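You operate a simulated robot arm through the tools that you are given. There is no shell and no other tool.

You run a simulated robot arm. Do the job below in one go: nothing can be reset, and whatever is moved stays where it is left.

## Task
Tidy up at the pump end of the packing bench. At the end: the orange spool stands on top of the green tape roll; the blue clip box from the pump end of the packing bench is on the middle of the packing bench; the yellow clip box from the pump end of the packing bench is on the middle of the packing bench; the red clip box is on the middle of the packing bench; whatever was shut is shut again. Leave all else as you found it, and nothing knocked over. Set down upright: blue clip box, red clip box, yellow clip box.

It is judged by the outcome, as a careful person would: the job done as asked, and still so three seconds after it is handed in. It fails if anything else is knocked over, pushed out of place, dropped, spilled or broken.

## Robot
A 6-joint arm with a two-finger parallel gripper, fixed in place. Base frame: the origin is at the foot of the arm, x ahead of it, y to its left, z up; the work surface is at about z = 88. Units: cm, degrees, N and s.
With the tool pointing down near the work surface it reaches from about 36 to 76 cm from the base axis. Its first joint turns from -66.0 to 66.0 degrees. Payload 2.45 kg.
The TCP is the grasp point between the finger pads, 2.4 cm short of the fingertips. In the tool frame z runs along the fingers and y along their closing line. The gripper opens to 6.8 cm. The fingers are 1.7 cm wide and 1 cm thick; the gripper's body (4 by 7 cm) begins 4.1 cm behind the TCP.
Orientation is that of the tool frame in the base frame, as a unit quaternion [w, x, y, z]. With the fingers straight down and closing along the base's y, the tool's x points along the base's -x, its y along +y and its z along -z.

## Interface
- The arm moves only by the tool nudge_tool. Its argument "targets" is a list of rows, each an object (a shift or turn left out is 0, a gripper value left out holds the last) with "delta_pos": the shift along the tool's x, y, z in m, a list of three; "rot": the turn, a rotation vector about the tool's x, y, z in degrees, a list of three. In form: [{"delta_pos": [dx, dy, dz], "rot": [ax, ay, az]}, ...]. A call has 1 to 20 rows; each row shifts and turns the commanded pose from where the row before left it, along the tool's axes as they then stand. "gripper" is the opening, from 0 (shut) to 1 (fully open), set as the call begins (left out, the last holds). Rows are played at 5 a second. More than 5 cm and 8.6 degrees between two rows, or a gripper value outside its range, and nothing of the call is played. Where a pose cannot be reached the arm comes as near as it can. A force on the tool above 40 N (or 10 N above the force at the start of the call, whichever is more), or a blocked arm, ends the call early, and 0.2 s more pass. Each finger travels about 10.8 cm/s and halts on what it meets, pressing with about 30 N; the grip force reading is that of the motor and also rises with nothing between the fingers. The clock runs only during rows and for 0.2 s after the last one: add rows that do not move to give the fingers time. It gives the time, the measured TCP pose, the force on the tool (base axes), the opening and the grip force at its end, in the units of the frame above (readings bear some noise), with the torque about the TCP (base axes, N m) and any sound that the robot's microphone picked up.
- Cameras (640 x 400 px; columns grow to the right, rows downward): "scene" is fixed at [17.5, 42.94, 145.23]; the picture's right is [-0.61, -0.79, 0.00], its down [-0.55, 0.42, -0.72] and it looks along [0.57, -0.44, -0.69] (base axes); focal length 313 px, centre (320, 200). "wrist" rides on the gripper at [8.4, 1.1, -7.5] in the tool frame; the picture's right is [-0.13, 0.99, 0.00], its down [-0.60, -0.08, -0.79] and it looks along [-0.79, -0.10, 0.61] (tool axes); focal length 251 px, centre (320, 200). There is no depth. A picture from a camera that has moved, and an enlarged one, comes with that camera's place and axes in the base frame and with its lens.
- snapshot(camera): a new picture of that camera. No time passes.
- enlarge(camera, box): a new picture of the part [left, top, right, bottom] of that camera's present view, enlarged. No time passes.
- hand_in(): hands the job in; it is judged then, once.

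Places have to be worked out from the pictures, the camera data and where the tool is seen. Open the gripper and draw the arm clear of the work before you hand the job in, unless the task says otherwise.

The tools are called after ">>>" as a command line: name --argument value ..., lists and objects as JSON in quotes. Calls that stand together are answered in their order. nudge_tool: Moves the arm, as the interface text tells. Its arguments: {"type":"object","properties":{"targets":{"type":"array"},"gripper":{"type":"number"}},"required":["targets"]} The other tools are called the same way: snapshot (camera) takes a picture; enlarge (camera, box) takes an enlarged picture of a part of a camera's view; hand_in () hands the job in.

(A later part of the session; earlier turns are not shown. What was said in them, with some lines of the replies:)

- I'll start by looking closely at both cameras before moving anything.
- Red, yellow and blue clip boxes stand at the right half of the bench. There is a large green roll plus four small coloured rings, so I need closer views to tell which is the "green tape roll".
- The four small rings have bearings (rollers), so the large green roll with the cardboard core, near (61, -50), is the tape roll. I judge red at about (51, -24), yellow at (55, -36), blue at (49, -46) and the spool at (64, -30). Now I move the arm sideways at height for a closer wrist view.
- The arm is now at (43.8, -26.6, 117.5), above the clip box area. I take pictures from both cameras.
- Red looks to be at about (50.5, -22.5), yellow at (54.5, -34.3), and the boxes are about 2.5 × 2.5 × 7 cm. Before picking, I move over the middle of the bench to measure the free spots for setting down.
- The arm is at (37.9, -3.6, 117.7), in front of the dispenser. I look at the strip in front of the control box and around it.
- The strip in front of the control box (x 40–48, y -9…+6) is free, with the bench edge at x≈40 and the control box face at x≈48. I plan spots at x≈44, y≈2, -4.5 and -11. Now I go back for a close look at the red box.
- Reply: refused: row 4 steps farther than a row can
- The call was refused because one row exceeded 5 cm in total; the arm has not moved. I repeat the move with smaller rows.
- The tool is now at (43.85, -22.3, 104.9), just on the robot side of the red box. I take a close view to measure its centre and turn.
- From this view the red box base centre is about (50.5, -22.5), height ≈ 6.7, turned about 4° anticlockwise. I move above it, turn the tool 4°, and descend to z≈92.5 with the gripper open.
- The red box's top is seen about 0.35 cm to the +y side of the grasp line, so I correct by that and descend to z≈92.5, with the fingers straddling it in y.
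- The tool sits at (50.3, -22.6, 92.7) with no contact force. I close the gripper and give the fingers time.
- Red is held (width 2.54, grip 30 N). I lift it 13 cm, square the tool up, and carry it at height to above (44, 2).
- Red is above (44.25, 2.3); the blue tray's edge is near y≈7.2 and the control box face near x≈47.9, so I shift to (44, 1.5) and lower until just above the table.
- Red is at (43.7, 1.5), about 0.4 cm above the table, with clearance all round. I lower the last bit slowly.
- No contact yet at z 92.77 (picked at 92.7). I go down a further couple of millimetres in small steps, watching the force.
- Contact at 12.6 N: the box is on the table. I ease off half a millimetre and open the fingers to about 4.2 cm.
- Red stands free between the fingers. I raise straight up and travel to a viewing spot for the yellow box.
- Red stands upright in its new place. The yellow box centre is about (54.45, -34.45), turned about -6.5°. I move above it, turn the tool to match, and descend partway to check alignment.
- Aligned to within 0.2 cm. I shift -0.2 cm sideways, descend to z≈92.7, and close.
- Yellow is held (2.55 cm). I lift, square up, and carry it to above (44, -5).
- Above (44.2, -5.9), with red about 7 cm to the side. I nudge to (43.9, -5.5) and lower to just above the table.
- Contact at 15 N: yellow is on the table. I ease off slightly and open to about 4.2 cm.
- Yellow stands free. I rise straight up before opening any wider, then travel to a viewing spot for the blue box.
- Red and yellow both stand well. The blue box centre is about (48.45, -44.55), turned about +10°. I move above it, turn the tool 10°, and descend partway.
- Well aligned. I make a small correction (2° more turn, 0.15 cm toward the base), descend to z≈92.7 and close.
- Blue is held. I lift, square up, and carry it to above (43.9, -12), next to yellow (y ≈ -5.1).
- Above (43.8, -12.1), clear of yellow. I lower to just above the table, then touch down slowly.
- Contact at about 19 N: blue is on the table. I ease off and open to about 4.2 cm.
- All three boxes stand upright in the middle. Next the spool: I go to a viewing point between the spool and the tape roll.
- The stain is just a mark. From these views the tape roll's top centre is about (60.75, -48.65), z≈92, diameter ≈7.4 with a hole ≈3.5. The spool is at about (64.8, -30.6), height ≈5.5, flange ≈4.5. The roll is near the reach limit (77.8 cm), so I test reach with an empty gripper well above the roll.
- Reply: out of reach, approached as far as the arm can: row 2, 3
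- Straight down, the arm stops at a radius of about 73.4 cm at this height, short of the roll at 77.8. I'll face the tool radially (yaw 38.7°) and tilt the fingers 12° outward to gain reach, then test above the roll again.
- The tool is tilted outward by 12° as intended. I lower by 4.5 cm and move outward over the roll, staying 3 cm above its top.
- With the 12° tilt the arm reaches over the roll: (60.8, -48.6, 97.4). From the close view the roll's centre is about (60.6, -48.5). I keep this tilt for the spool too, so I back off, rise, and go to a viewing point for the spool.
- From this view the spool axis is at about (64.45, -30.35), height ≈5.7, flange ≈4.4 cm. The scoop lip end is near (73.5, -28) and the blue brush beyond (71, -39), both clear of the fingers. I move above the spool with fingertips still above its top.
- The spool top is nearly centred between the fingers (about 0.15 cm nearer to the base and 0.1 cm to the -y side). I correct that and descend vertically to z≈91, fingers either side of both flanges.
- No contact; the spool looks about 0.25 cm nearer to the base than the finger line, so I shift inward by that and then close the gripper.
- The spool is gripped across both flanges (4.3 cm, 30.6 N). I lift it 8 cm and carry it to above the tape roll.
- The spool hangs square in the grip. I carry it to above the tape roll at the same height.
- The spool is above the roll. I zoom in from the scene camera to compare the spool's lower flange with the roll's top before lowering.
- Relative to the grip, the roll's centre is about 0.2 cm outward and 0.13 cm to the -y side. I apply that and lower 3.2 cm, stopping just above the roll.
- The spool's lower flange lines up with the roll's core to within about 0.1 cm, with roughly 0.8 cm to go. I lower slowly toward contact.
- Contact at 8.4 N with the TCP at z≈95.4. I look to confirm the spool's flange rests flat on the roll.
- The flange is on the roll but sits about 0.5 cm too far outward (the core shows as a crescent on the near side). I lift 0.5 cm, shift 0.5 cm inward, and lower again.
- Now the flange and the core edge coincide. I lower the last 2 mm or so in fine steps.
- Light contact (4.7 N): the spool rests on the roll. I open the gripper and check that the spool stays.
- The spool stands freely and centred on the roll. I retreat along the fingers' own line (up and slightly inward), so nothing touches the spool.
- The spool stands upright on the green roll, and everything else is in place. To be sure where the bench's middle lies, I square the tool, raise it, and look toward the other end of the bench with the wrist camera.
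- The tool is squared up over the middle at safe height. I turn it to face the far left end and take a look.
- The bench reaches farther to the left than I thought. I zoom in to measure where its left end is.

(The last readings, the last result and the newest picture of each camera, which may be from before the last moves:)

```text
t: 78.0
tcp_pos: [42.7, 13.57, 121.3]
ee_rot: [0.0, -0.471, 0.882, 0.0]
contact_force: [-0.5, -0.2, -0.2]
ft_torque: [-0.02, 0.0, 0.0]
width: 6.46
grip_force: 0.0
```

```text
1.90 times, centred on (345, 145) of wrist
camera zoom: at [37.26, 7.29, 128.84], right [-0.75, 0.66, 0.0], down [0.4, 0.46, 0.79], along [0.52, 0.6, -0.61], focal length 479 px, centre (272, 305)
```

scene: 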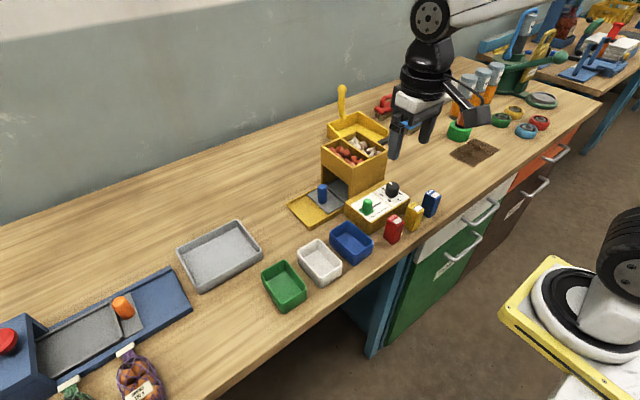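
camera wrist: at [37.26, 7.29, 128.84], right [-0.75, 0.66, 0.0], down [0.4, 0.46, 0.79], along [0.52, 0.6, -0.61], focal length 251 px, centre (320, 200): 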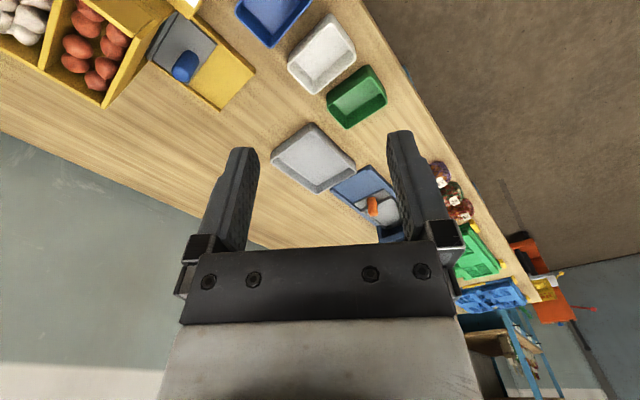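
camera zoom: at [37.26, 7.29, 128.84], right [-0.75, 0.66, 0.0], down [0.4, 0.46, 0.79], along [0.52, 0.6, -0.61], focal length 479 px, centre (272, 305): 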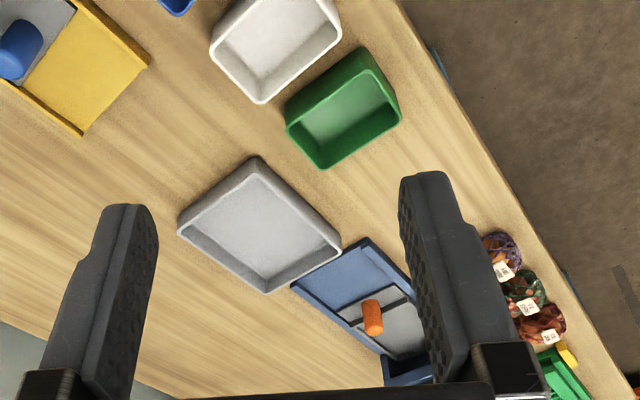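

The left end seems to be well beyond y = +140, so the bench's true middle lies left of y = 0. I move the arm further left at height and face fully along +y to measure this properly.

>>> nudge_tool --targets '[{"delta_pos": [0, 0, 0], "rot": [0, 0, -8]}, {"delta_pos": [0, 0, 0], "rot": [0, 0, -8]}, {"delta_pos": [0, 0, 0], "rot": [0, 0, -8]}, {"delta_pos": [0, 0, 0], "rot": [0, 0, -8]}, {"delta_pos": [-0.04, 0, 0]}, {"delta_pos": [-0.04, 0, 0]}, {"delta_pos": [-0.04, 0, 0]}, {"delta_pos": [-0.04, 0, 0]}, {"delta_pos": [-0.04, 0, 0]}, {"delta_pos": [-0.04, 0, 0]}, {"delta_pos": [0, 0, 0]}]'

>>> snapshot --camera "wrist"

>>> snapshot --camera "scene"

```text
t: 80.4
tcp_pos: [43.35, 37.81, 121.62]
ee_rot: [0.0, -0.695, 0.719, 0.0]
contact_force: [-0.2, 0.2, 0.8]
ft_torque: [0.04, 0.0, -0.01]
width: 6.46
grip_force: 0.0
```

```text
taken
camera wrist: at [42.18, 29.42, 129.12], right [-0.99, 0.16, 0.0], down [0.1, 0.6, 0.79], along [0.13, 0.78, -0.61], focal length 251 px, centre (320, 200)
```

wrist: 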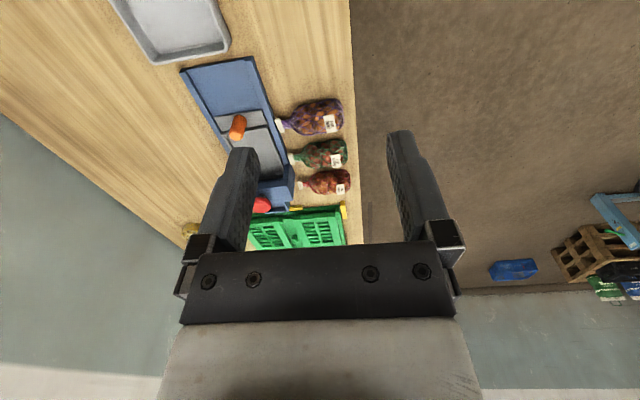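

```text
taken
```

scene: 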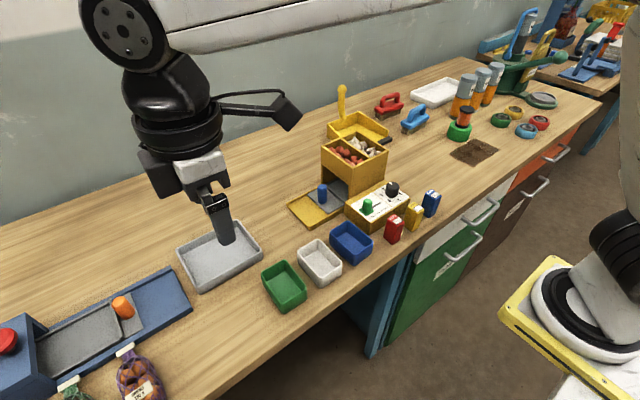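

The gripper hides the far end. I tilt the tool 16° so the camera looks more level, and look again.

>>> nudge_tool --targets '[{"delta_pos": [0, 0, 0], "rot": [0, -8, 0]}, {"delta_pos": [0, 0, 0], "rot": [0, -8, 0]}, {"delta_pos": [0, 0, 0]}]'

>>> snapshot --camera "wrist"

>>> enlarge --camera "wrist" --box '[200, 40, 400, 240]'

```text
t: 81.2
tcp_pos: [43.58, 37.71, 121.53]
ee_rot: [0.1, -0.688, 0.712, 0.097]
contact_force: [-0.6, -0.6, 0.4]
ft_torque: [0.04, -0.03, 0.02]
width: 6.45
grip_force: 0.0
```

```text
taken
camera wrist: at [42.18, 27.55, 126.4], right [-0.99, 0.16, 0.04], down [0.09, 0.36, 0.93], along [0.13, 0.92, -0.37], focal length 251 px, centre (320, 200)
```

wrist: 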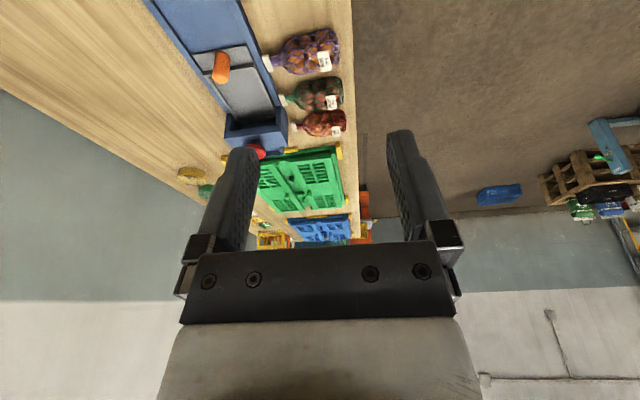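

```text
2.00 times, centred on (300, 140) of wrist
camera zoom: at [42.18, 27.55, 126.4], right [-0.99, 0.16, 0.04], down [0.09, 0.36, 0.93], along [0.13, 0.92, -0.37], focal length 503 px, centre (360, 320)
```

zoom: 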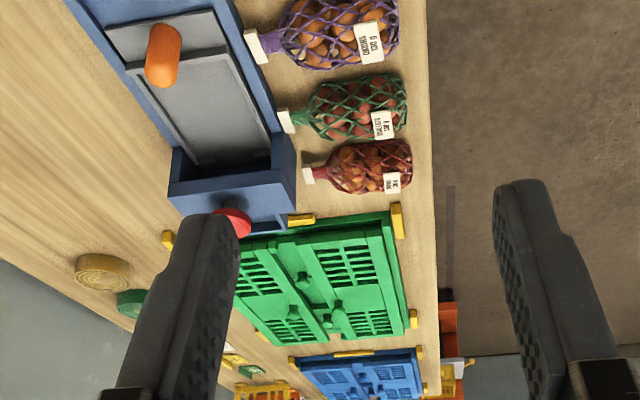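

The bench runs from about y = -115 to y = +200, so its middle is near y ≈ +43, and my three boxes (y from -12 to 1) sit too close to the pump end. There is free bench at x 42–56, y 35–50, between the green tray and the onion bags. I square the tool again and look at that area.

>>> nudge_tool --targets '[{"delta_pos": [0, 0, 0], "rot": [0, 8, 0]}, {"delta_pos": [0, 0, 0], "rot": [0, 8, 0]}, {"delta_pos": [0, 0, 0], "rot": [0, 0, 8]}, {"delta_pos": [0, 0, 0], "rot": [0, 0, 8]}, {"delta_pos": [0, 0, 0], "rot": [0, 0, 8]}, {"delta_pos": [0, 0, 0], "rot": [0, 0, 8]}, {"delta_pos": [0, 0, 0], "rot": [0, 0, 8]}, {"delta_pos": [0, 0, 0], "rot": [0, 0, 8]}, {"delta_pos": [0, 0, 0], "rot": [0, 0, 8]}, {"delta_pos": [0, 0, 0], "rot": [0, 0, 8]}, {"delta_pos": [0, 0, 0], "rot": [0, 0, 8]}, {"delta_pos": [0, 0, 0], "rot": [0, 0, 8]}, {"delta_pos": [0, 0, 0], "rot": [0, 0, 8]}, {"delta_pos": [0.02, 0, 0]}, {"delta_pos": [0.02, 0, 0]}, {"delta_pos": [0, 0, 0]}]'

>>> snapshot --camera "wrist"

```text
t: 84.6
tcp_pos: [39.68, 37.45, 121.27]
ee_rot: [0.0, 0.0, 1.0, 0.001]
contact_force: [0.1, 0.2, -0.7]
ft_torque: [0.02, -0.01, -0.02]
width: 6.45
grip_force: 0.0
```

```text
taken
camera wrist: at [31.26, 38.7, 128.79], right [0.13, 0.99, 0.0], down [0.6, -0.08, 0.79], along [0.79, -0.1, -0.61], focal length 251 px, centre (320, 200)
```

wrist: 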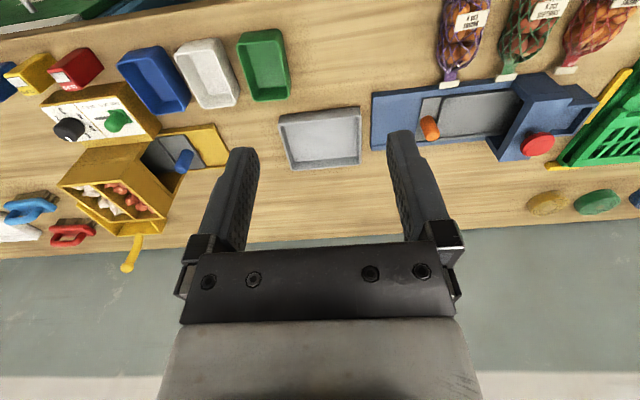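

The free area is clear: x 41.5–55, y 32–53. I'll set the boxes at about (51.5, 39), (45, 36) and (45, 42), right at the bench's middle. First I return above the blue box with the fingers at 4.2 cm opening.

>>> nudge_tool --targets '[{"delta_pos": [0, -0.04, 0]}, {"delta_pos": [0, -0.045, 0]}, {"delta_pos": [-0.01, -0.045, 0]}, {"delta_pos": [-0.01, -0.045, 0]}, {"delta_pos": [-0.01, -0.045, 0]}, {"delta_pos": [-0.012, -0.045, 0]}, {"delta_pos": [0, -0.045, 0]}, {"delta_pos": [0, -0.045, 0.01]}, {"delta_pos": [0, -0.045, 0.01]}, {"delta_pos": [0, -0.045, 0.01]}, {"delta_pos": [0, -0.045, 0.02]}, {"delta_pos": [0, -0.004, 0.04]}, {"delta_pos": [0, 0, 0.04]}, {"delta_pos": [0, 0, 0.02]}, {"delta_pos": [0, 0, 0]}, {"delta_pos": [0, 0, 0]}]' --gripper 0.62

>>> snapshot --camera "wrist"

```text
t: 88.0
tcp_pos: [43.72, -11.85, 106.59]
ee_rot: [0.0, 0.0, 1.0, 0.0]
contact_force: [0.6, 0.7, 0.1]
ft_torque: [-0.02, 0.02, 0.01]
width: 4.25
grip_force: 0.1
```

```text
taken
camera wrist: at [35.54, -10.72, 113.97], right [0.13, 0.99, 0.0], down [0.6, -0.08, 0.79], along [0.79, -0.1, -0.61], focal length 251 px, centre (320, 200)
```

wrist: 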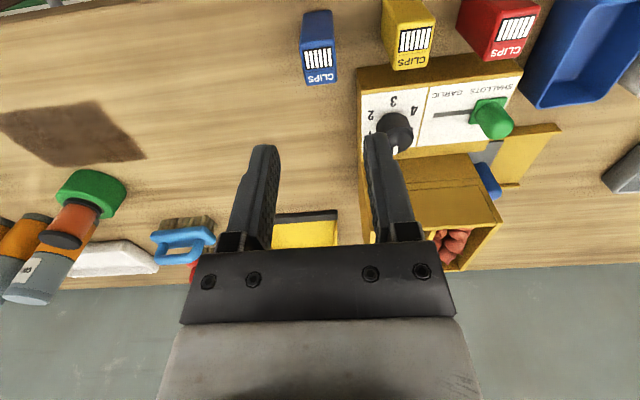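

The blue box is right under the tool. I descend to z≈92.7 and close on it.

>>> nudge_tool --targets '[{"delta_pos": [-0.001, 0, 0.03]}, {"delta_pos": [0, 0, 0.03]}, {"delta_pos": [0, 0, 0.025]}, {"delta_pos": [0, 0, 0.025]}, {"delta_pos": [0, 0, 0.02]}, {"delta_pos": [0, 0, 0.009]}, {"delta_pos": [0, 0, 0]}]'

>>> nudge_tool --targets '[{"delta_pos": [0, 0, 0]}, {"delta_pos": [0, 0, 0]}, {"delta_pos": [0, 0, 0]}]' --gripper 0

```text
t: 89.6
tcp_pos: [43.96, -11.74, 92.44]
ee_rot: [0.0, 0.0, 1.0, -0.001]
contact_force: [-0.4, -0.4, -0.9]
ft_torque: [0.02, -0.04, 0.01]
width: 4.24
grip_force: 0.0
```

```text
t: 90.4
tcp_pos: [43.98, -11.72, 92.41]
ee_rot: [0.0, 0.0, 1.0, -0.001]
contact_force: [-0.1, -0.6, -0.5]
ft_torque: [0.03, 0.01, -0.02]
width: 2.54
grip_force: 29.9
```

Blue is held. I lift it 14 cm and carry it along x≈44 to y≈39, then out to x≈51.5.

>>> nudge_tool --targets '[{"delta_pos": [0, 0, -0.02]}, {"delta_pos": [0, 0, -0.04]}, {"delta_pos": [0, 0, -0.04]}, {"delta_pos": [0, 0, -0.04]}, {"delta_pos": [0, 0.03, 0]}, {"delta_pos": [0, 0.045, 0]}, {"delta_pos": [0, 0.045, 0]}, {"delta_pos": [0, 0.045, 0]}, {"delta_pos": [0, 0.045, 0]}, {"delta_pos": [0, 0.045, 0]}, {"delta_pos": [0, 0.045, 0]}, {"delta_pos": [0, 0.045, 0]}, {"delta_pos": [0, 0.045, 0]}, {"delta_pos": [-0.01, 0.045, 0]}, {"delta_pos": [-0.02, 0.04, 0]}, {"delta_pos": [-0.025, 0.032, 0]}, {"delta_pos": [-0.02, 0, 0]}, {"delta_pos": [0, 0, 0]}, {"delta_pos": [0, 0, 0]}]'

>>> snapshot --camera "wrist"

>>> snapshot --camera "scene"

```text
t: 94.4
tcp_pos: [51.51, 38.87, 106.31]
ee_rot: [-0.001, 0.0, 1.0, 0.001]
contact_force: [0.6, 0.4, -0.9]
ft_torque: [0.01, 0.02, -0.02]
width: 2.55
grip_force: 30.0
```

```text
taken
camera wrist: at [43.14, 39.98, 113.87], right [0.13, 0.99, 0.0], down [0.6, -0.08, 0.79], along [0.79, -0.1, -0.61], focal length 251 px, centre (320, 200)
```

wrist: 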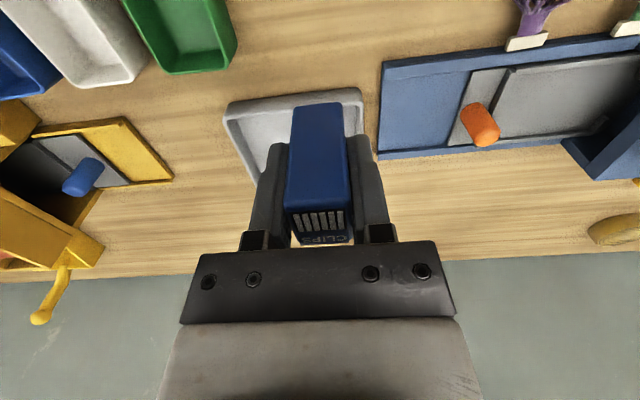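

```text
taken
```

scene: 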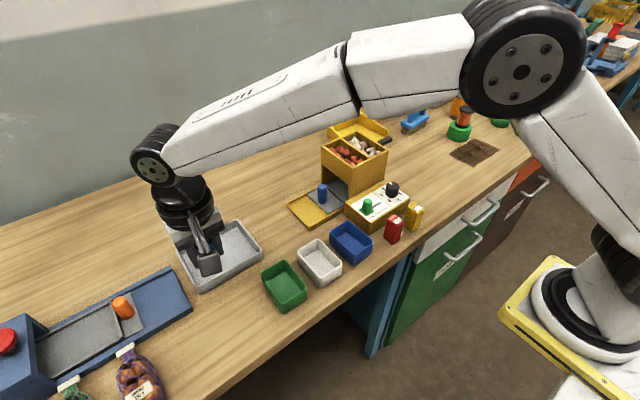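

The spot below is clear of the grey tray (x≥57) and conveyor (corner about (55, 44)). I lower to just above the table, then touch down slowly.

>>> nudge_tool --targets '[{"delta_pos": [0, 0, 0.03]}, {"delta_pos": [0, 0, 0.035]}, {"delta_pos": [0, 0, 0.035]}, {"delta_pos": [0, 0, 0.022]}, {"delta_pos": [0, 0, 0.01]}, {"delta_pos": [0, 0, 0.0035]}, {"delta_pos": [0, 0, 0]}]'

>>> nudge_tool --targets '[{"delta_pos": [0, 0, 0.0015]}, {"delta_pos": [0, 0, 0.001]}, {"delta_pos": [0, 0, 0]}]'

```text
t: 96.0
tcp_pos: [51.44, 38.93, 92.86]
ee_rot: [0.0, 0.0, 1.0, 0.0]
contact_force: [-0.3, 1.3, -0.5]
ft_torque: [0.0, 0.02, -0.01]
width: 2.52
grip_force: 29.7
```

```text
t: 96.8
tcp_pos: [51.51, 38.96, 92.59]
ee_rot: [0.001, 0.001, 1.0, 0.0]
contact_force: [-0.5, -0.3, 0.2]
ft_torque: [0.01, 0.01, 0.0]
width: 2.55
grip_force: 30.0
```

No contact yet at z 92.59. I continue in 1 mm steps.

>>> nudge_tool --targets '[{"delta_pos": [0, 0, 0.001]}, {"delta_pos": [0, 0, 0]}]'

>>> nudge_tool --targets '[{"delta_pos": [0, 0, 0.0007]}, {"delta_pos": [0, 0, 0]}]'

```text
t: 97.4
tcp_pos: [51.38, 38.82, 92.61]
ee_rot: [0.0, 0.0, 1.0, -0.001]
contact_force: [-0.3, 0.3, -0.3]
ft_torque: [0.04, 0.03, -0.04]
width: 2.53
grip_force: 30.2
```

```text
t: 98.0
tcp_pos: [51.5, 39.03, 92.64]
ee_rot: [0.0, 0.0, 1.0, 0.0]
contact_force: [0.0, 0.2, -0.4]
ft_torque: [0.02, 0.02, -0.02]
width: 2.54
grip_force: 30.4
```

Still no contact (pose readings are noisy by about 0.1 cm). I continue down in 1 mm steps.

>>> nudge_tool --targets '[{"delta_pos": [0, 0, 0.001]}, {"delta_pos": [0, 0, 0]}]'

```text
t: 98.6
tcp_pos: [51.5, 39.02, 92.45]
ee_rot: [0.0, 0.0, 1.0, 0.0]
contact_force: [0.7, -0.4, 1.6]
ft_torque: [-0.02, -0.02, -0.01]
width: 2.54
grip_force: 30.4
```

>>> nudge_tool --targets '[{"delta_pos": [0, 0, 0.0005]}, {"delta_pos": [0, 0, 0]}]'

```text
t: 99.2
tcp_pos: [51.41, 38.96, 92.5]
ee_rot: [0.001, -0.001, 1.0, 0.0]
contact_force: [0.3, -2.8, 9.3]
ft_torque: [-0.09, -0.01, -0.04]
width: 2.55
grip_force: 29.0
```

The force is now 9.3 N upward, so blue is on the table. I ease off slightly, open to 4.2 cm, and then rise straight up.

>>> nudge_tool --targets '[{"delta_pos": [0, 0, -0.0005]}, {"delta_pos": [0, 0, 0]}]'

>>> nudge_tool --targets '[{"delta_pos": [0, 0, 0]}, {"delta_pos": [0, 0, 0]}, {"delta_pos": [0, 0, 0]}]' --gripper 0.62

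>>> nudge_tool --targets '[{"delta_pos": [0, 0, -0.02]}, {"delta_pos": [0, 0, -0.035]}, {"delta_pos": [0, 0, -0.04]}, {"delta_pos": [0, 0, -0.045]}, {"delta_pos": [0, 0, 0]}]'

>>> snapshot --camera "wrist"

```text
t: 99.8
tcp_pos: [51.36, 38.99, 92.39]
ee_rot: [0.0, 0.0, 1.0, 0.001]
contact_force: [1.9, 0.6, 4.7]
ft_torque: [0.05, -0.08, -0.01]
width: 2.54
grip_force: 29.7
```

```text
t: 100.6
tcp_pos: [51.33, 38.9, 92.5]
ee_rot: [0.0, 0.0, 1.0, 0.0]
contact_force: [0.7, 0.1, -0.9]
ft_torque: [-0.01, 0.02, -0.01]
width: 4.22
grip_force: 0.2
```

```text
t: 101.8
tcp_pos: [51.52, 38.68, 106.65]
ee_rot: [0.0, 0.001, 1.0, 0.0]
contact_force: [-0.2, 0.1, 0.9]
ft_torque: [-0.02, 0.0, -0.02]
width: 4.24
grip_force: 0.2
```

```text
taken
camera wrist: at [43.15, 39.82, 114.13], right [0.13, 0.99, 0.0], down [0.6, -0.08, 0.79], along [0.79, -0.1, -0.61], focal length 251 px, centre (320, 200)
```

wrist: 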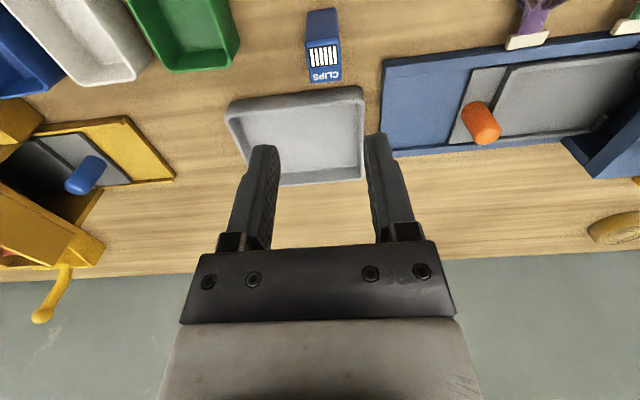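

Blue stands upright at (51.4, 38.9). Next I return above the yellow box at about (43.65, -5.1).

>>> nudge_tool --targets '[{"delta_pos": [0.03, -0.01, 0]}, {"delta_pos": [0.03, -0.03, 0]}, {"delta_pos": [0.0185, -0.04, 0]}, {"delta_pos": [0, -0.045, 0]}, {"delta_pos": [0, -0.045, 0]}, {"delta_pos": [0, -0.045, 0]}, {"delta_pos": [0, -0.045, 0]}, {"delta_pos": [0, -0.045, 0]}, {"delta_pos": [0, -0.045, 0]}, {"delta_pos": [0, -0.045, 0]}, {"delta_pos": [0, -0.045, 0]}, {"delta_pos": [0, -0.005, 0]}, {"delta_pos": [0, 0, 0]}, {"delta_pos": [0, 0, 0]}]'

>>> snapshot --camera "wrist"

```text
t: 104.8
tcp_pos: [43.49, -5.47, 106.59]
ee_rot: [-0.001, 0.0, 1.0, 0.0]
contact_force: [0.0, 0.8, -0.4]
ft_torque: [0.0, 0.02, -0.02]
width: 4.23
grip_force: 0.1
```

```text
taken
camera wrist: at [35.23, -4.38, 114.06], right [0.13, 0.99, 0.0], down [0.6, -0.08, 0.79], along [0.79, -0.1, -0.61], focal length 251 px, centre (320, 200)
```

wrist: 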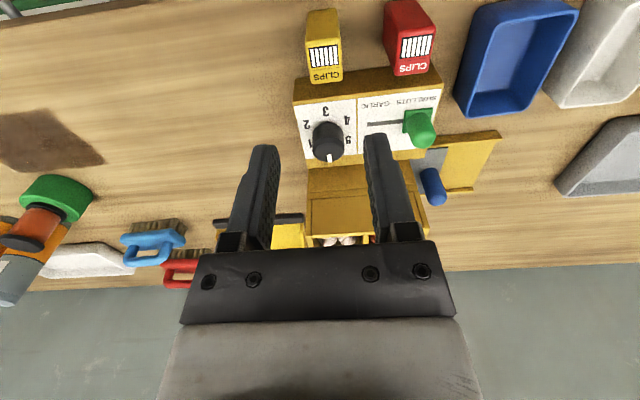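

The yellow box is 0.35 cm to the +y side of the tool; I correct that, descend to z≈92.6 and close.

>>> nudge_tool --targets '[{"delta_pos": [0, 0.0035, 0]}, {"delta_pos": [0, 0, 0.03]}, {"delta_pos": [0, 0, 0.03]}, {"delta_pos": [0, 0, 0.025]}, {"delta_pos": [0, 0, 0.025]}, {"delta_pos": [0, 0, 0.02]}, {"delta_pos": [0, 0, 0.009]}, {"delta_pos": [0, 0, 0]}]'

>>> nudge_tool --targets '[{"delta_pos": [0, 0, 0]}, {"delta_pos": [0, 0, 0]}, {"delta_pos": [0, 0, 0]}]' --gripper 0

```text
t: 106.6
tcp_pos: [43.79, -5.28, 92.54]
ee_rot: [0.0, 0.0, 1.0, 0.0]
contact_force: [0.7, 0.2, 0.3]
ft_torque: [0.04, 0.0, -0.03]
width: 4.22
grip_force: 0.0
```

```text
t: 107.4
tcp_pos: [43.47, -5.28, 92.64]
ee_rot: [0.0, 0.0, 1.0, 0.0]
contact_force: [0.5, 0.5, -0.1]
ft_torque: [0.0, -0.01, 0.01]
width: 2.55
grip_force: 29.7
```

Yellow is held. I lift it 14 cm and carry it to above (45, 42.3).

>>> nudge_tool --targets '[{"delta_pos": [0, 0, -0.02]}, {"delta_pos": [0, 0, -0.04]}, {"delta_pos": [0, 0, -0.04]}, {"delta_pos": [0, 0, -0.04]}, {"delta_pos": [0, 0.03, 0]}, {"delta_pos": [0, 0.045, 0]}, {"delta_pos": [0, 0.045, 0]}, {"delta_pos": [0, 0.045, 0]}, {"delta_pos": [0, 0.045, 0]}, {"delta_pos": [0, 0.045, 0]}, {"delta_pos": [0, 0.045, 0]}, {"delta_pos": [0, 0.045, 0]}, {"delta_pos": [-0.005, 0.045, 0]}, {"delta_pos": [-0.009, 0.045, 0]}, {"delta_pos": [0, 0.04, 0]}, {"delta_pos": [0, 0, 0]}, {"delta_pos": [0, 0, 0]}]'

>>> snapshot --camera "wrist"

```text
t: 111.0
tcp_pos: [44.98, 42.35, 106.62]
ee_rot: [0.0, 0.0, 1.0, 0.0]
contact_force: [-0.2, 0.4, 0.1]
ft_torque: [-0.01, 0.0, -0.04]
width: 2.54
grip_force: 29.9
```

```text
taken
camera wrist: at [36.61, 43.48, 114.14], right [0.13, 0.99, 0.0], down [0.6, -0.08, 0.79], along [0.79, -0.1, -0.61], focal length 251 px, centre (320, 200)
```

wrist: 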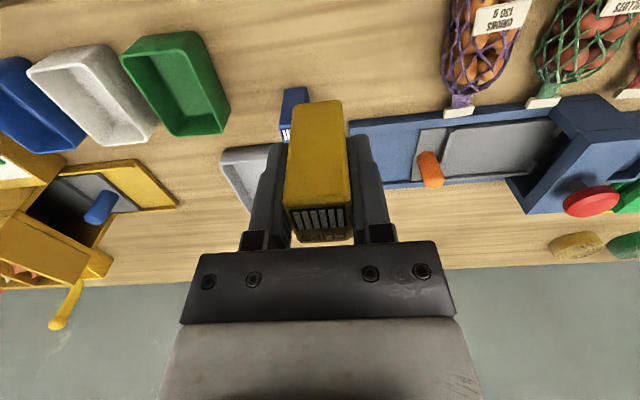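

Above (45.0, 42.35), with blue 3.5 cm away to the side and 6.4 cm farther out. I lower to just above the table and then touch down slowly.

>>> nudge_tool --targets '[{"delta_pos": [0, 0, 0.03]}, {"delta_pos": [0, 0, 0.035]}, {"delta_pos": [0, 0, 0.035]}, {"delta_pos": [0, 0, 0.022]}, {"delta_pos": [0, 0, 0.01]}, {"delta_pos": [0, 0, 0.006]}, {"delta_pos": [0, 0, 0.001]}, {"delta_pos": [0, 0, 0]}]'

>>> nudge_tool --targets '[{"delta_pos": [0, 0, 0.001]}, {"delta_pos": [0, 0, 0]}]'

```text
t: 112.8
tcp_pos: [44.88, 42.35, 92.71]
ee_rot: [0.0, 0.0, 1.0, 0.0]
contact_force: [-0.7, -0.2, 0.0]
ft_torque: [-0.01, 0.01, 0.02]
width: 2.54
grip_force: 30.1
```

```text
t: 113.4
tcp_pos: [44.9, 42.28, 92.49]
ee_rot: [0.0, 0.0, 1.0, 0.001]
contact_force: [-0.1, 0.1, -1.1]
ft_torque: [0.0, -0.02, 0.01]
width: 2.53
grip_force: 30.0
```

No contact yet; I go down in further 1 mm steps.

>>> nudge_tool --targets '[{"delta_pos": [0, 0, 0.001]}, {"delta_pos": [0, 0, 0]}]'

```text
t: 114.0
tcp_pos: [44.85, 42.35, 92.53]
ee_rot: [0.001, 0.0, 1.0, 0.001]
contact_force: [-1.0, -1.2, 7.7]
ft_torque: [-0.1, 0.04, 0.03]
width: 2.53
grip_force: 29.8
```

Contact at 7.7 N: yellow is on the table. I open to 4.2 cm and rise straight up.

>>> nudge_tool --targets '[{"delta_pos": [0, 0, -0.0003]}, {"delta_pos": [0, 0, 0]}]'

>>> nudge_tool --targets '[{"delta_pos": [0, 0, 0]}, {"delta_pos": [0, 0, 0]}, {"delta_pos": [0, 0, 0]}]' --gripper 0.62

>>> nudge_tool --targets '[{"delta_pos": [0, 0, -0.02]}, {"delta_pos": [0, 0, -0.035]}, {"delta_pos": [0, 0, -0.04]}, {"delta_pos": [0, 0, -0.045]}, {"delta_pos": [0, 0, 0]}]'

>>> snapshot --camera "wrist"

```text
t: 114.6
tcp_pos: [44.98, 42.22, 92.46]
ee_rot: [0.0, 0.0, 1.0, 0.001]
contact_force: [-1.9, 1.4, 9.7]
ft_torque: [0.01, 0.07, -0.04]
width: 2.54
grip_force: 30.1
```

```text
t: 115.4
tcp_pos: [44.84, 42.2, 92.43]
ee_rot: [0.001, 0.001, 1.0, -0.001]
contact_force: [0.1, 0.1, -0.9]
ft_torque: [0.02, -0.04, -0.01]
width: 4.21
grip_force: 0.1
```

```text
t: 116.6
tcp_pos: [45.01, 42.35, 106.54]
ee_rot: [0.0, 0.0, 1.0, -0.001]
contact_force: [1.1, -0.6, 0.7]
ft_torque: [0.02, 0.01, 0.0]
width: 4.23
grip_force: 0.1
```

```text
taken
camera wrist: at [36.59, 43.49, 113.97], right [0.13, 0.99, 0.0], down [0.6, -0.08, 0.79], along [0.79, -0.1, -0.61], focal length 251 px, centre (320, 200)
```

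wrist: 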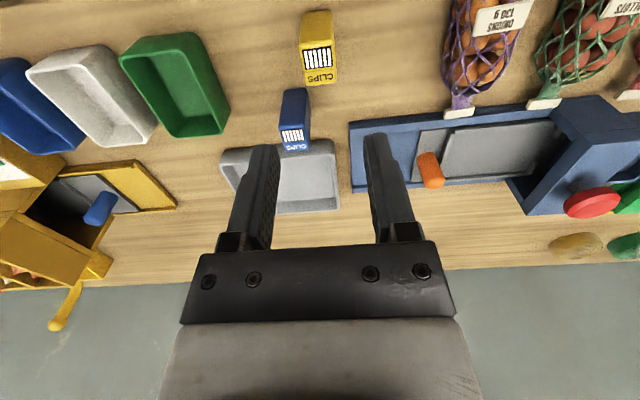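

Yellow stands upright at (44.9, 42.3). Now I go back for the red box at about (43.7, 1.4).

>>> nudge_tool --targets '[{"delta_pos": [0, -0.03, 0]}, {"delta_pos": [0, -0.045, 0]}, {"delta_pos": [0, -0.045, 0]}, {"delta_pos": [0.013, -0.045, 0]}, {"delta_pos": [0, -0.045, 0]}, {"delta_pos": [0, -0.045, 0]}, {"delta_pos": [0, -0.045, 0]}, {"delta_pos": [0, -0.045, 0]}, {"delta_pos": [0, -0.045, 0]}, {"delta_pos": [0, -0.018, 0]}, {"delta_pos": [0, 0, 0]}, {"delta_pos": [0, 0, 0]}]'

>>> snapshot --camera "wrist"

```text
t: 119.2
tcp_pos: [43.63, 1.33, 106.64]
ee_rot: [-0.001, 0.0, 1.0, -0.001]
contact_force: [0.9, 0.1, -0.3]
ft_torque: [-0.01, -0.04, -0.02]
width: 4.23
grip_force: 0.1
```

```text
taken
camera wrist: at [35.36, 2.43, 114.08], right [0.13, 0.99, 0.0], down [0.6, -0.08, 0.79], along [0.79, -0.1, -0.61], focal length 251 px, centre (320, 200)
```

wrist: 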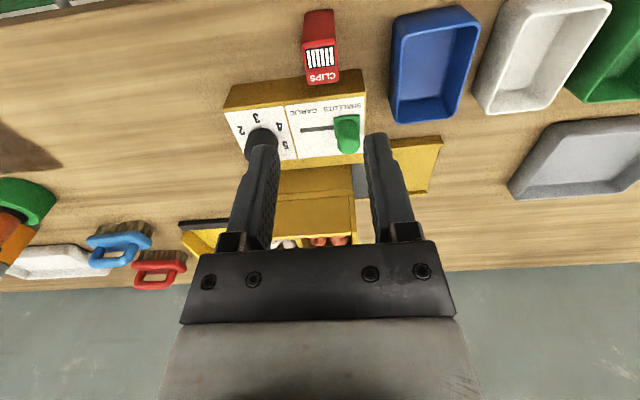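

The red box is centred under the tool (within about 0.1 cm). I descend to z≈92.6 and close.

>>> nudge_tool --targets '[{"delta_pos": [0, 0.0007, 0]}, {"delta_pos": [0, 0, 0.03]}, {"delta_pos": [0, 0, 0.03]}, {"delta_pos": [0, 0, 0.025]}, {"delta_pos": [0, 0, 0.025]}, {"delta_pos": [0, 0, 0.02]}, {"delta_pos": [0, 0, 0.009]}, {"delta_pos": [0, 0, 0]}]'

>>> nudge_tool --targets '[{"delta_pos": [0, 0, 0]}, {"delta_pos": [0, 0, 0]}, {"delta_pos": [0, 0, 0]}]' --gripper 0

```text
t: 121.0
tcp_pos: [43.64, 1.59, 92.54]
ee_rot: [0.0, 0.0, 1.0, 0.0]
contact_force: [-1.1, 0.5, 0.9]
ft_torque: [-0.02, -0.01, 0.01]
width: 4.2
grip_force: 0.1
```

```text
t: 121.8
tcp_pos: [43.73, 1.5, 92.48]
ee_rot: [0.001, 0.0, 1.0, 0.001]
contact_force: [0.1, -0.3, 0.1]
ft_torque: [-0.01, 0.01, 0.01]
width: 2.54
grip_force: 30.1
```

Red is held. I lift it 14 cm and carry it to above (45, 36).

>>> nudge_tool --targets '[{"delta_pos": [0, 0, -0.02]}, {"delta_pos": [0, 0, -0.04]}, {"delta_pos": [0, 0, -0.04]}, {"delta_pos": [0, 0, -0.04]}, {"delta_pos": [0, 0.03, 0]}, {"delta_pos": [0, 0.045, 0]}, {"delta_pos": [0, 0.045, 0]}, {"delta_pos": [0, 0.045, 0]}, {"delta_pos": [0, 0.045, 0]}, {"delta_pos": [-0.005, 0.045, 0]}, {"delta_pos": [-0.008, 0.045, 0]}, {"delta_pos": [0, 0.044, 0]}, {"delta_pos": [0, 0, 0]}, {"delta_pos": [0, 0, 0]}]'

>>> snapshot --camera "wrist"

```text
t: 124.8
tcp_pos: [44.82, 36.07, 106.48]
ee_rot: [0.0, 0.0, 1.0, 0.0]
contact_force: [1.1, -0.5, 0.4]
ft_torque: [0.0, -0.01, 0.01]
width: 2.54
grip_force: 30.3
```

```text
taken
camera wrist: at [36.42, 37.19, 113.98], right [0.13, 0.99, 0.0], down [0.6, -0.08, 0.79], along [0.79, -0.1, -0.61], focal length 251 px, centre (320, 200)
```

wrist: 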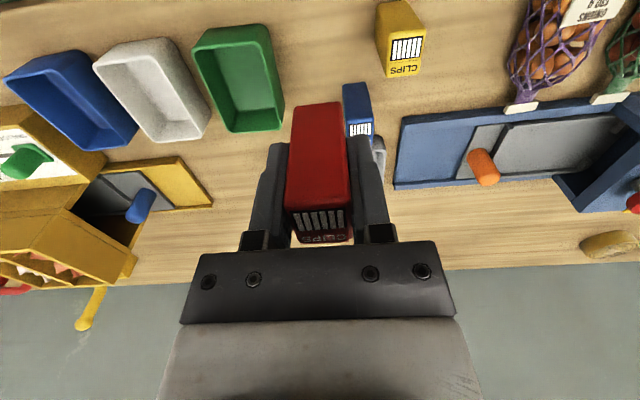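

I shift 0.5 cm to y≈36.6 so the fingers have equal room between the green tray and yellow, then lower to just above the table.

>>> nudge_tool --targets '[{"delta_pos": [0, 0.005, 0]}, {"delta_pos": [0, 0, 0.03]}, {"delta_pos": [0, 0, 0.035]}, {"delta_pos": [0, 0, 0.035]}, {"delta_pos": [0, 0, 0.022]}, {"delta_pos": [0, 0, 0.01]}, {"delta_pos": [0, 0, 0.006]}, {"delta_pos": [0, 0, 0.001]}, {"delta_pos": [0, 0, 0]}]'

>>> nudge_tool --targets '[{"delta_pos": [0, 0, 0.001]}, {"delta_pos": [0, 0, 0]}]'

>>> snapshot --camera "wrist"

```text
t: 126.8
tcp_pos: [45.08, 36.45, 92.51]
ee_rot: [0.0, 0.0, 1.0, 0.0]
contact_force: [-0.2, -0.7, -1.0]
ft_torque: [-0.03, 0.03, -0.01]
width: 2.56
grip_force: 30.7
```

```text
t: 127.4
tcp_pos: [45.04, 36.46, 92.56]
ee_rot: [0.0, 0.0, 1.0, 0.0]
contact_force: [-1.3, -1.2, 6.1]
ft_torque: [-0.08, 0.03, -0.02]
width: 2.56
grip_force: 29.8
```

```text
taken
camera wrist: at [36.62, 37.61, 100.03], right [0.13, 0.99, 0.0], down [0.6, -0.08, 0.79], along [0.79, -0.1, -0.61], focal length 251 px, centre (320, 200)
```

wrist: 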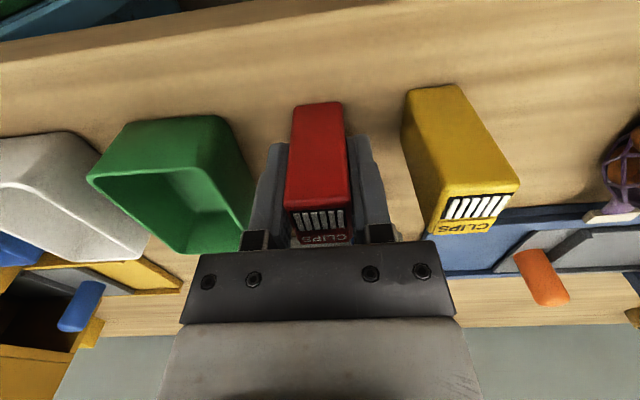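

Red is on the table (6 N). The green tray's rim is about y≈32.9, so I open only to 3.6 cm to keep the finger clear of it, then rise straight up.

>>> nudge_tool --targets '[{"delta_pos": [0, 0, 0]}, {"delta_pos": [0, 0, 0]}, {"delta_pos": [0, 0, 0]}]' --gripper 0.53

>>> snapshot --camera "wrist"

```text
t: 128.2
tcp_pos: [44.9, 36.54, 92.43]
ee_rot: [0.0, 0.0, 1.0, 0.001]
contact_force: [0.0, -0.6, 1.0]
ft_torque: [-0.03, 0.01, -0.01]
width: 3.64
grip_force: 0.0
```

```text
taken
camera wrist: at [36.62, 37.6, 99.98], right [0.13, 0.99, 0.0], down [0.6, -0.08, 0.79], along [0.79, -0.1, -0.61], focal length 251 px, centre (320, 200)
```

wrist: 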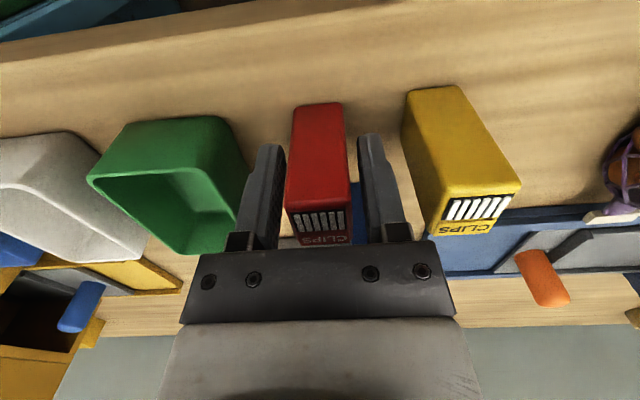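

The red box is released, with both fingers clear and no side force. I rise straight up and draw back.

>>> nudge_tool --targets '[{"delta_pos": [0, 0, -0.01]}, {"delta_pos": [0, 0, -0.02]}, {"delta_pos": [0, 0, -0.035]}, {"delta_pos": [0, 0, -0.04]}, {"delta_pos": [0, 0, -0.045]}, {"delta_pos": [0, 0, -0.045]}, {"delta_pos": [0, -0.04, -0.01]}, {"delta_pos": [0, -0.045, 0]}, {"delta_pos": [0, -0.045, 0]}, {"delta_pos": [0, -0.045, 0]}, {"delta_pos": [0, -0.045, 0]}, {"delta_pos": [0, -0.045, 0]}, {"delta_pos": [0.01, 0, 0]}, {"delta_pos": [0, 0, 0]}]'

>>> snapshot --camera "scene"

>>> enlarge --camera "scene" --box '[120, 200, 380, 400]'

>>> enlarge --camera "scene" --box '[340, 60, 600, 260]'

>>> snapshot --camera "wrist"

```text
t: 131.2
tcp_pos: [43.91, 9.98, 112.91]
ee_rot: [0.0, 0.001, 1.0, 0.0]
contact_force: [-0.5, 0.3, 0.0]
ft_torque: [0.02, -0.05, -0.02]
width: 3.6
grip_force: 0.0
```

```text
taken
```

scene: 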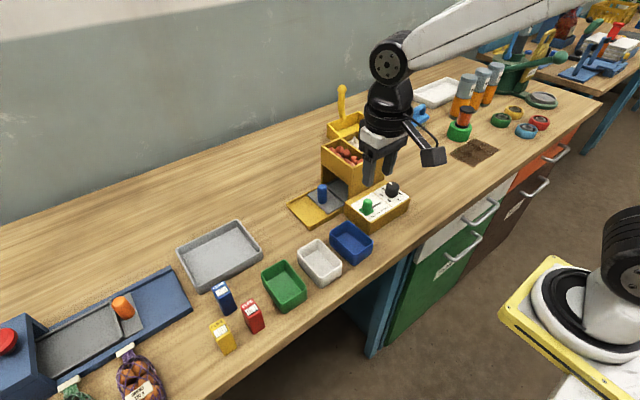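

```text
2.00 times, centred on (250, 300) of scene
camera zoom: at [17.5, 42.94, 145.23], right [-0.61, -0.79, 0.0], down [-0.55, 0.42, -0.72], along [0.57, -0.44, -0.69], focal length 625 px, centre (460, 0)
```

zoom: 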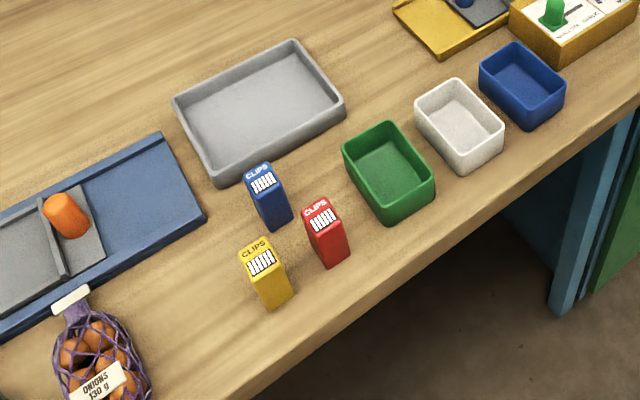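

```text
2.00 times, centred on (470, 160) of scene
camera zoom: at [17.5, 42.94, 145.23], right [-0.61, -0.79, 0.0], down [-0.55, 0.42, -0.72], along [0.57, -0.44, -0.69], focal length 625 px, centre (20, 280)
```

zoom: 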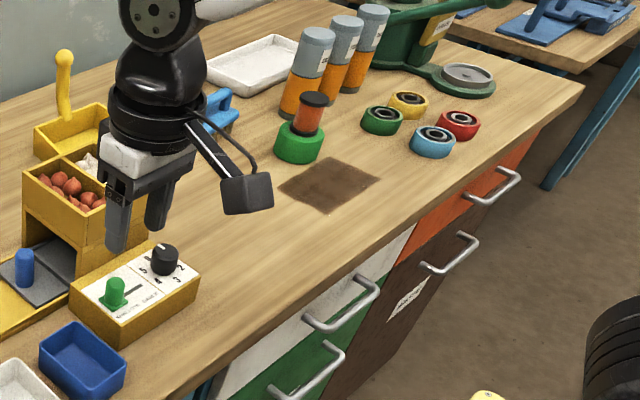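

```text
taken
camera wrist: at [35.65, 11.09, 120.43], right [0.13, 0.99, 0.0], down [0.6, -0.08, 0.79], along [0.79, -0.1, -0.61], focal length 251 px, centre (320, 200)
```

wrist: 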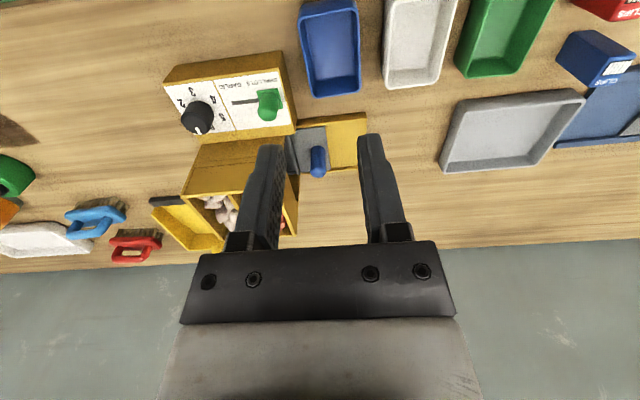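

All three clip boxes stand upright around (45–51, 36–42), the spool stands on the green tape roll, and trays, drawers and other items look unchanged. I open the gripper fully and raise the arm back to its starting pose, clear of the work.

>>> nudge_tool --targets '[{"delta_pos": [0, 0, -0.025]}, {"delta_pos": [0, 0, -0.025]}, {"delta_pos": [0, 0, 0]}, {"delta_pos": [0, 0, 0]}, {"delta_pos": [0, 0, 0]}, {"delta_pos": [0, 0, 0]}]' --gripper 1

>>> snapshot --camera "scene"

>>> enlarge --camera "scene" --box '[420, 80, 520, 160]'

```text
t: 132.6
tcp_pos: [43.99, 9.98, 117.93]
ee_rot: [0.0, -0.001, 1.0, 0.0]
contact_force: [0.3, 0.4, 0.4]
ft_torque: [-0.01, 0.0, 0.0]
width: 6.78
grip_force: 0.0
```

```text
taken
```

scene: 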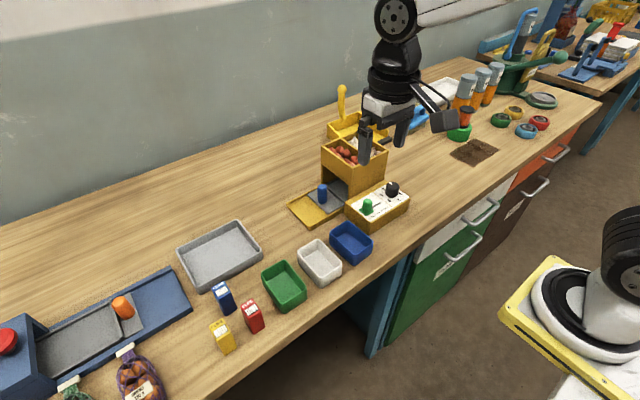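

```text
5.00 times, centred on (470, 120) of scene
camera zoom: at [17.5, 42.94, 145.23], right [-0.61, -0.79, 0.0], down [-0.55, 0.42, -0.72], along [0.57, -0.44, -0.69], focal length 1564 px, centre (-430, 600)
```

zoom: 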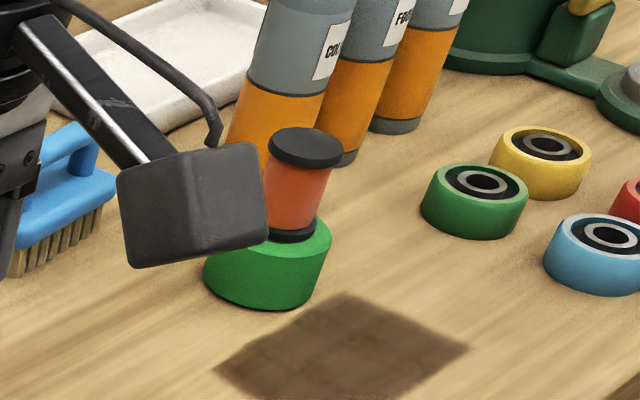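

The last pictures show the spool upright on the green tape roll, and the red, yellow and blue clip boxes upright at the middle of the bench. The drawers are shut, the gripper is open and the arm is clear, so I hand the job in.

>>> hand_in

```text
The job is handed in.
```

The job is done and handed in; I have no verdict back yet.

- **Spool:** the orange spool stands upright on the green tape roll. I used the large roll with the cardboard core, because the small coloured rings are rollers.
- **Clip boxes:** red, yellow and blue all stand upright between the green tray and the onion bags, at about (45, 36), (45, 42) and (51, 39). I first set them down in front of the dispenser. After finding that the bench runs from about y = -115 to y = +200, I moved them to that spot, which is close to its true middle.
- **Everything else:** the drawers were shut at the start and I did not open any. In the last pictures nothing else looks knocked over or moved.

The gripper is open, and the arm is raised back to about where it started.
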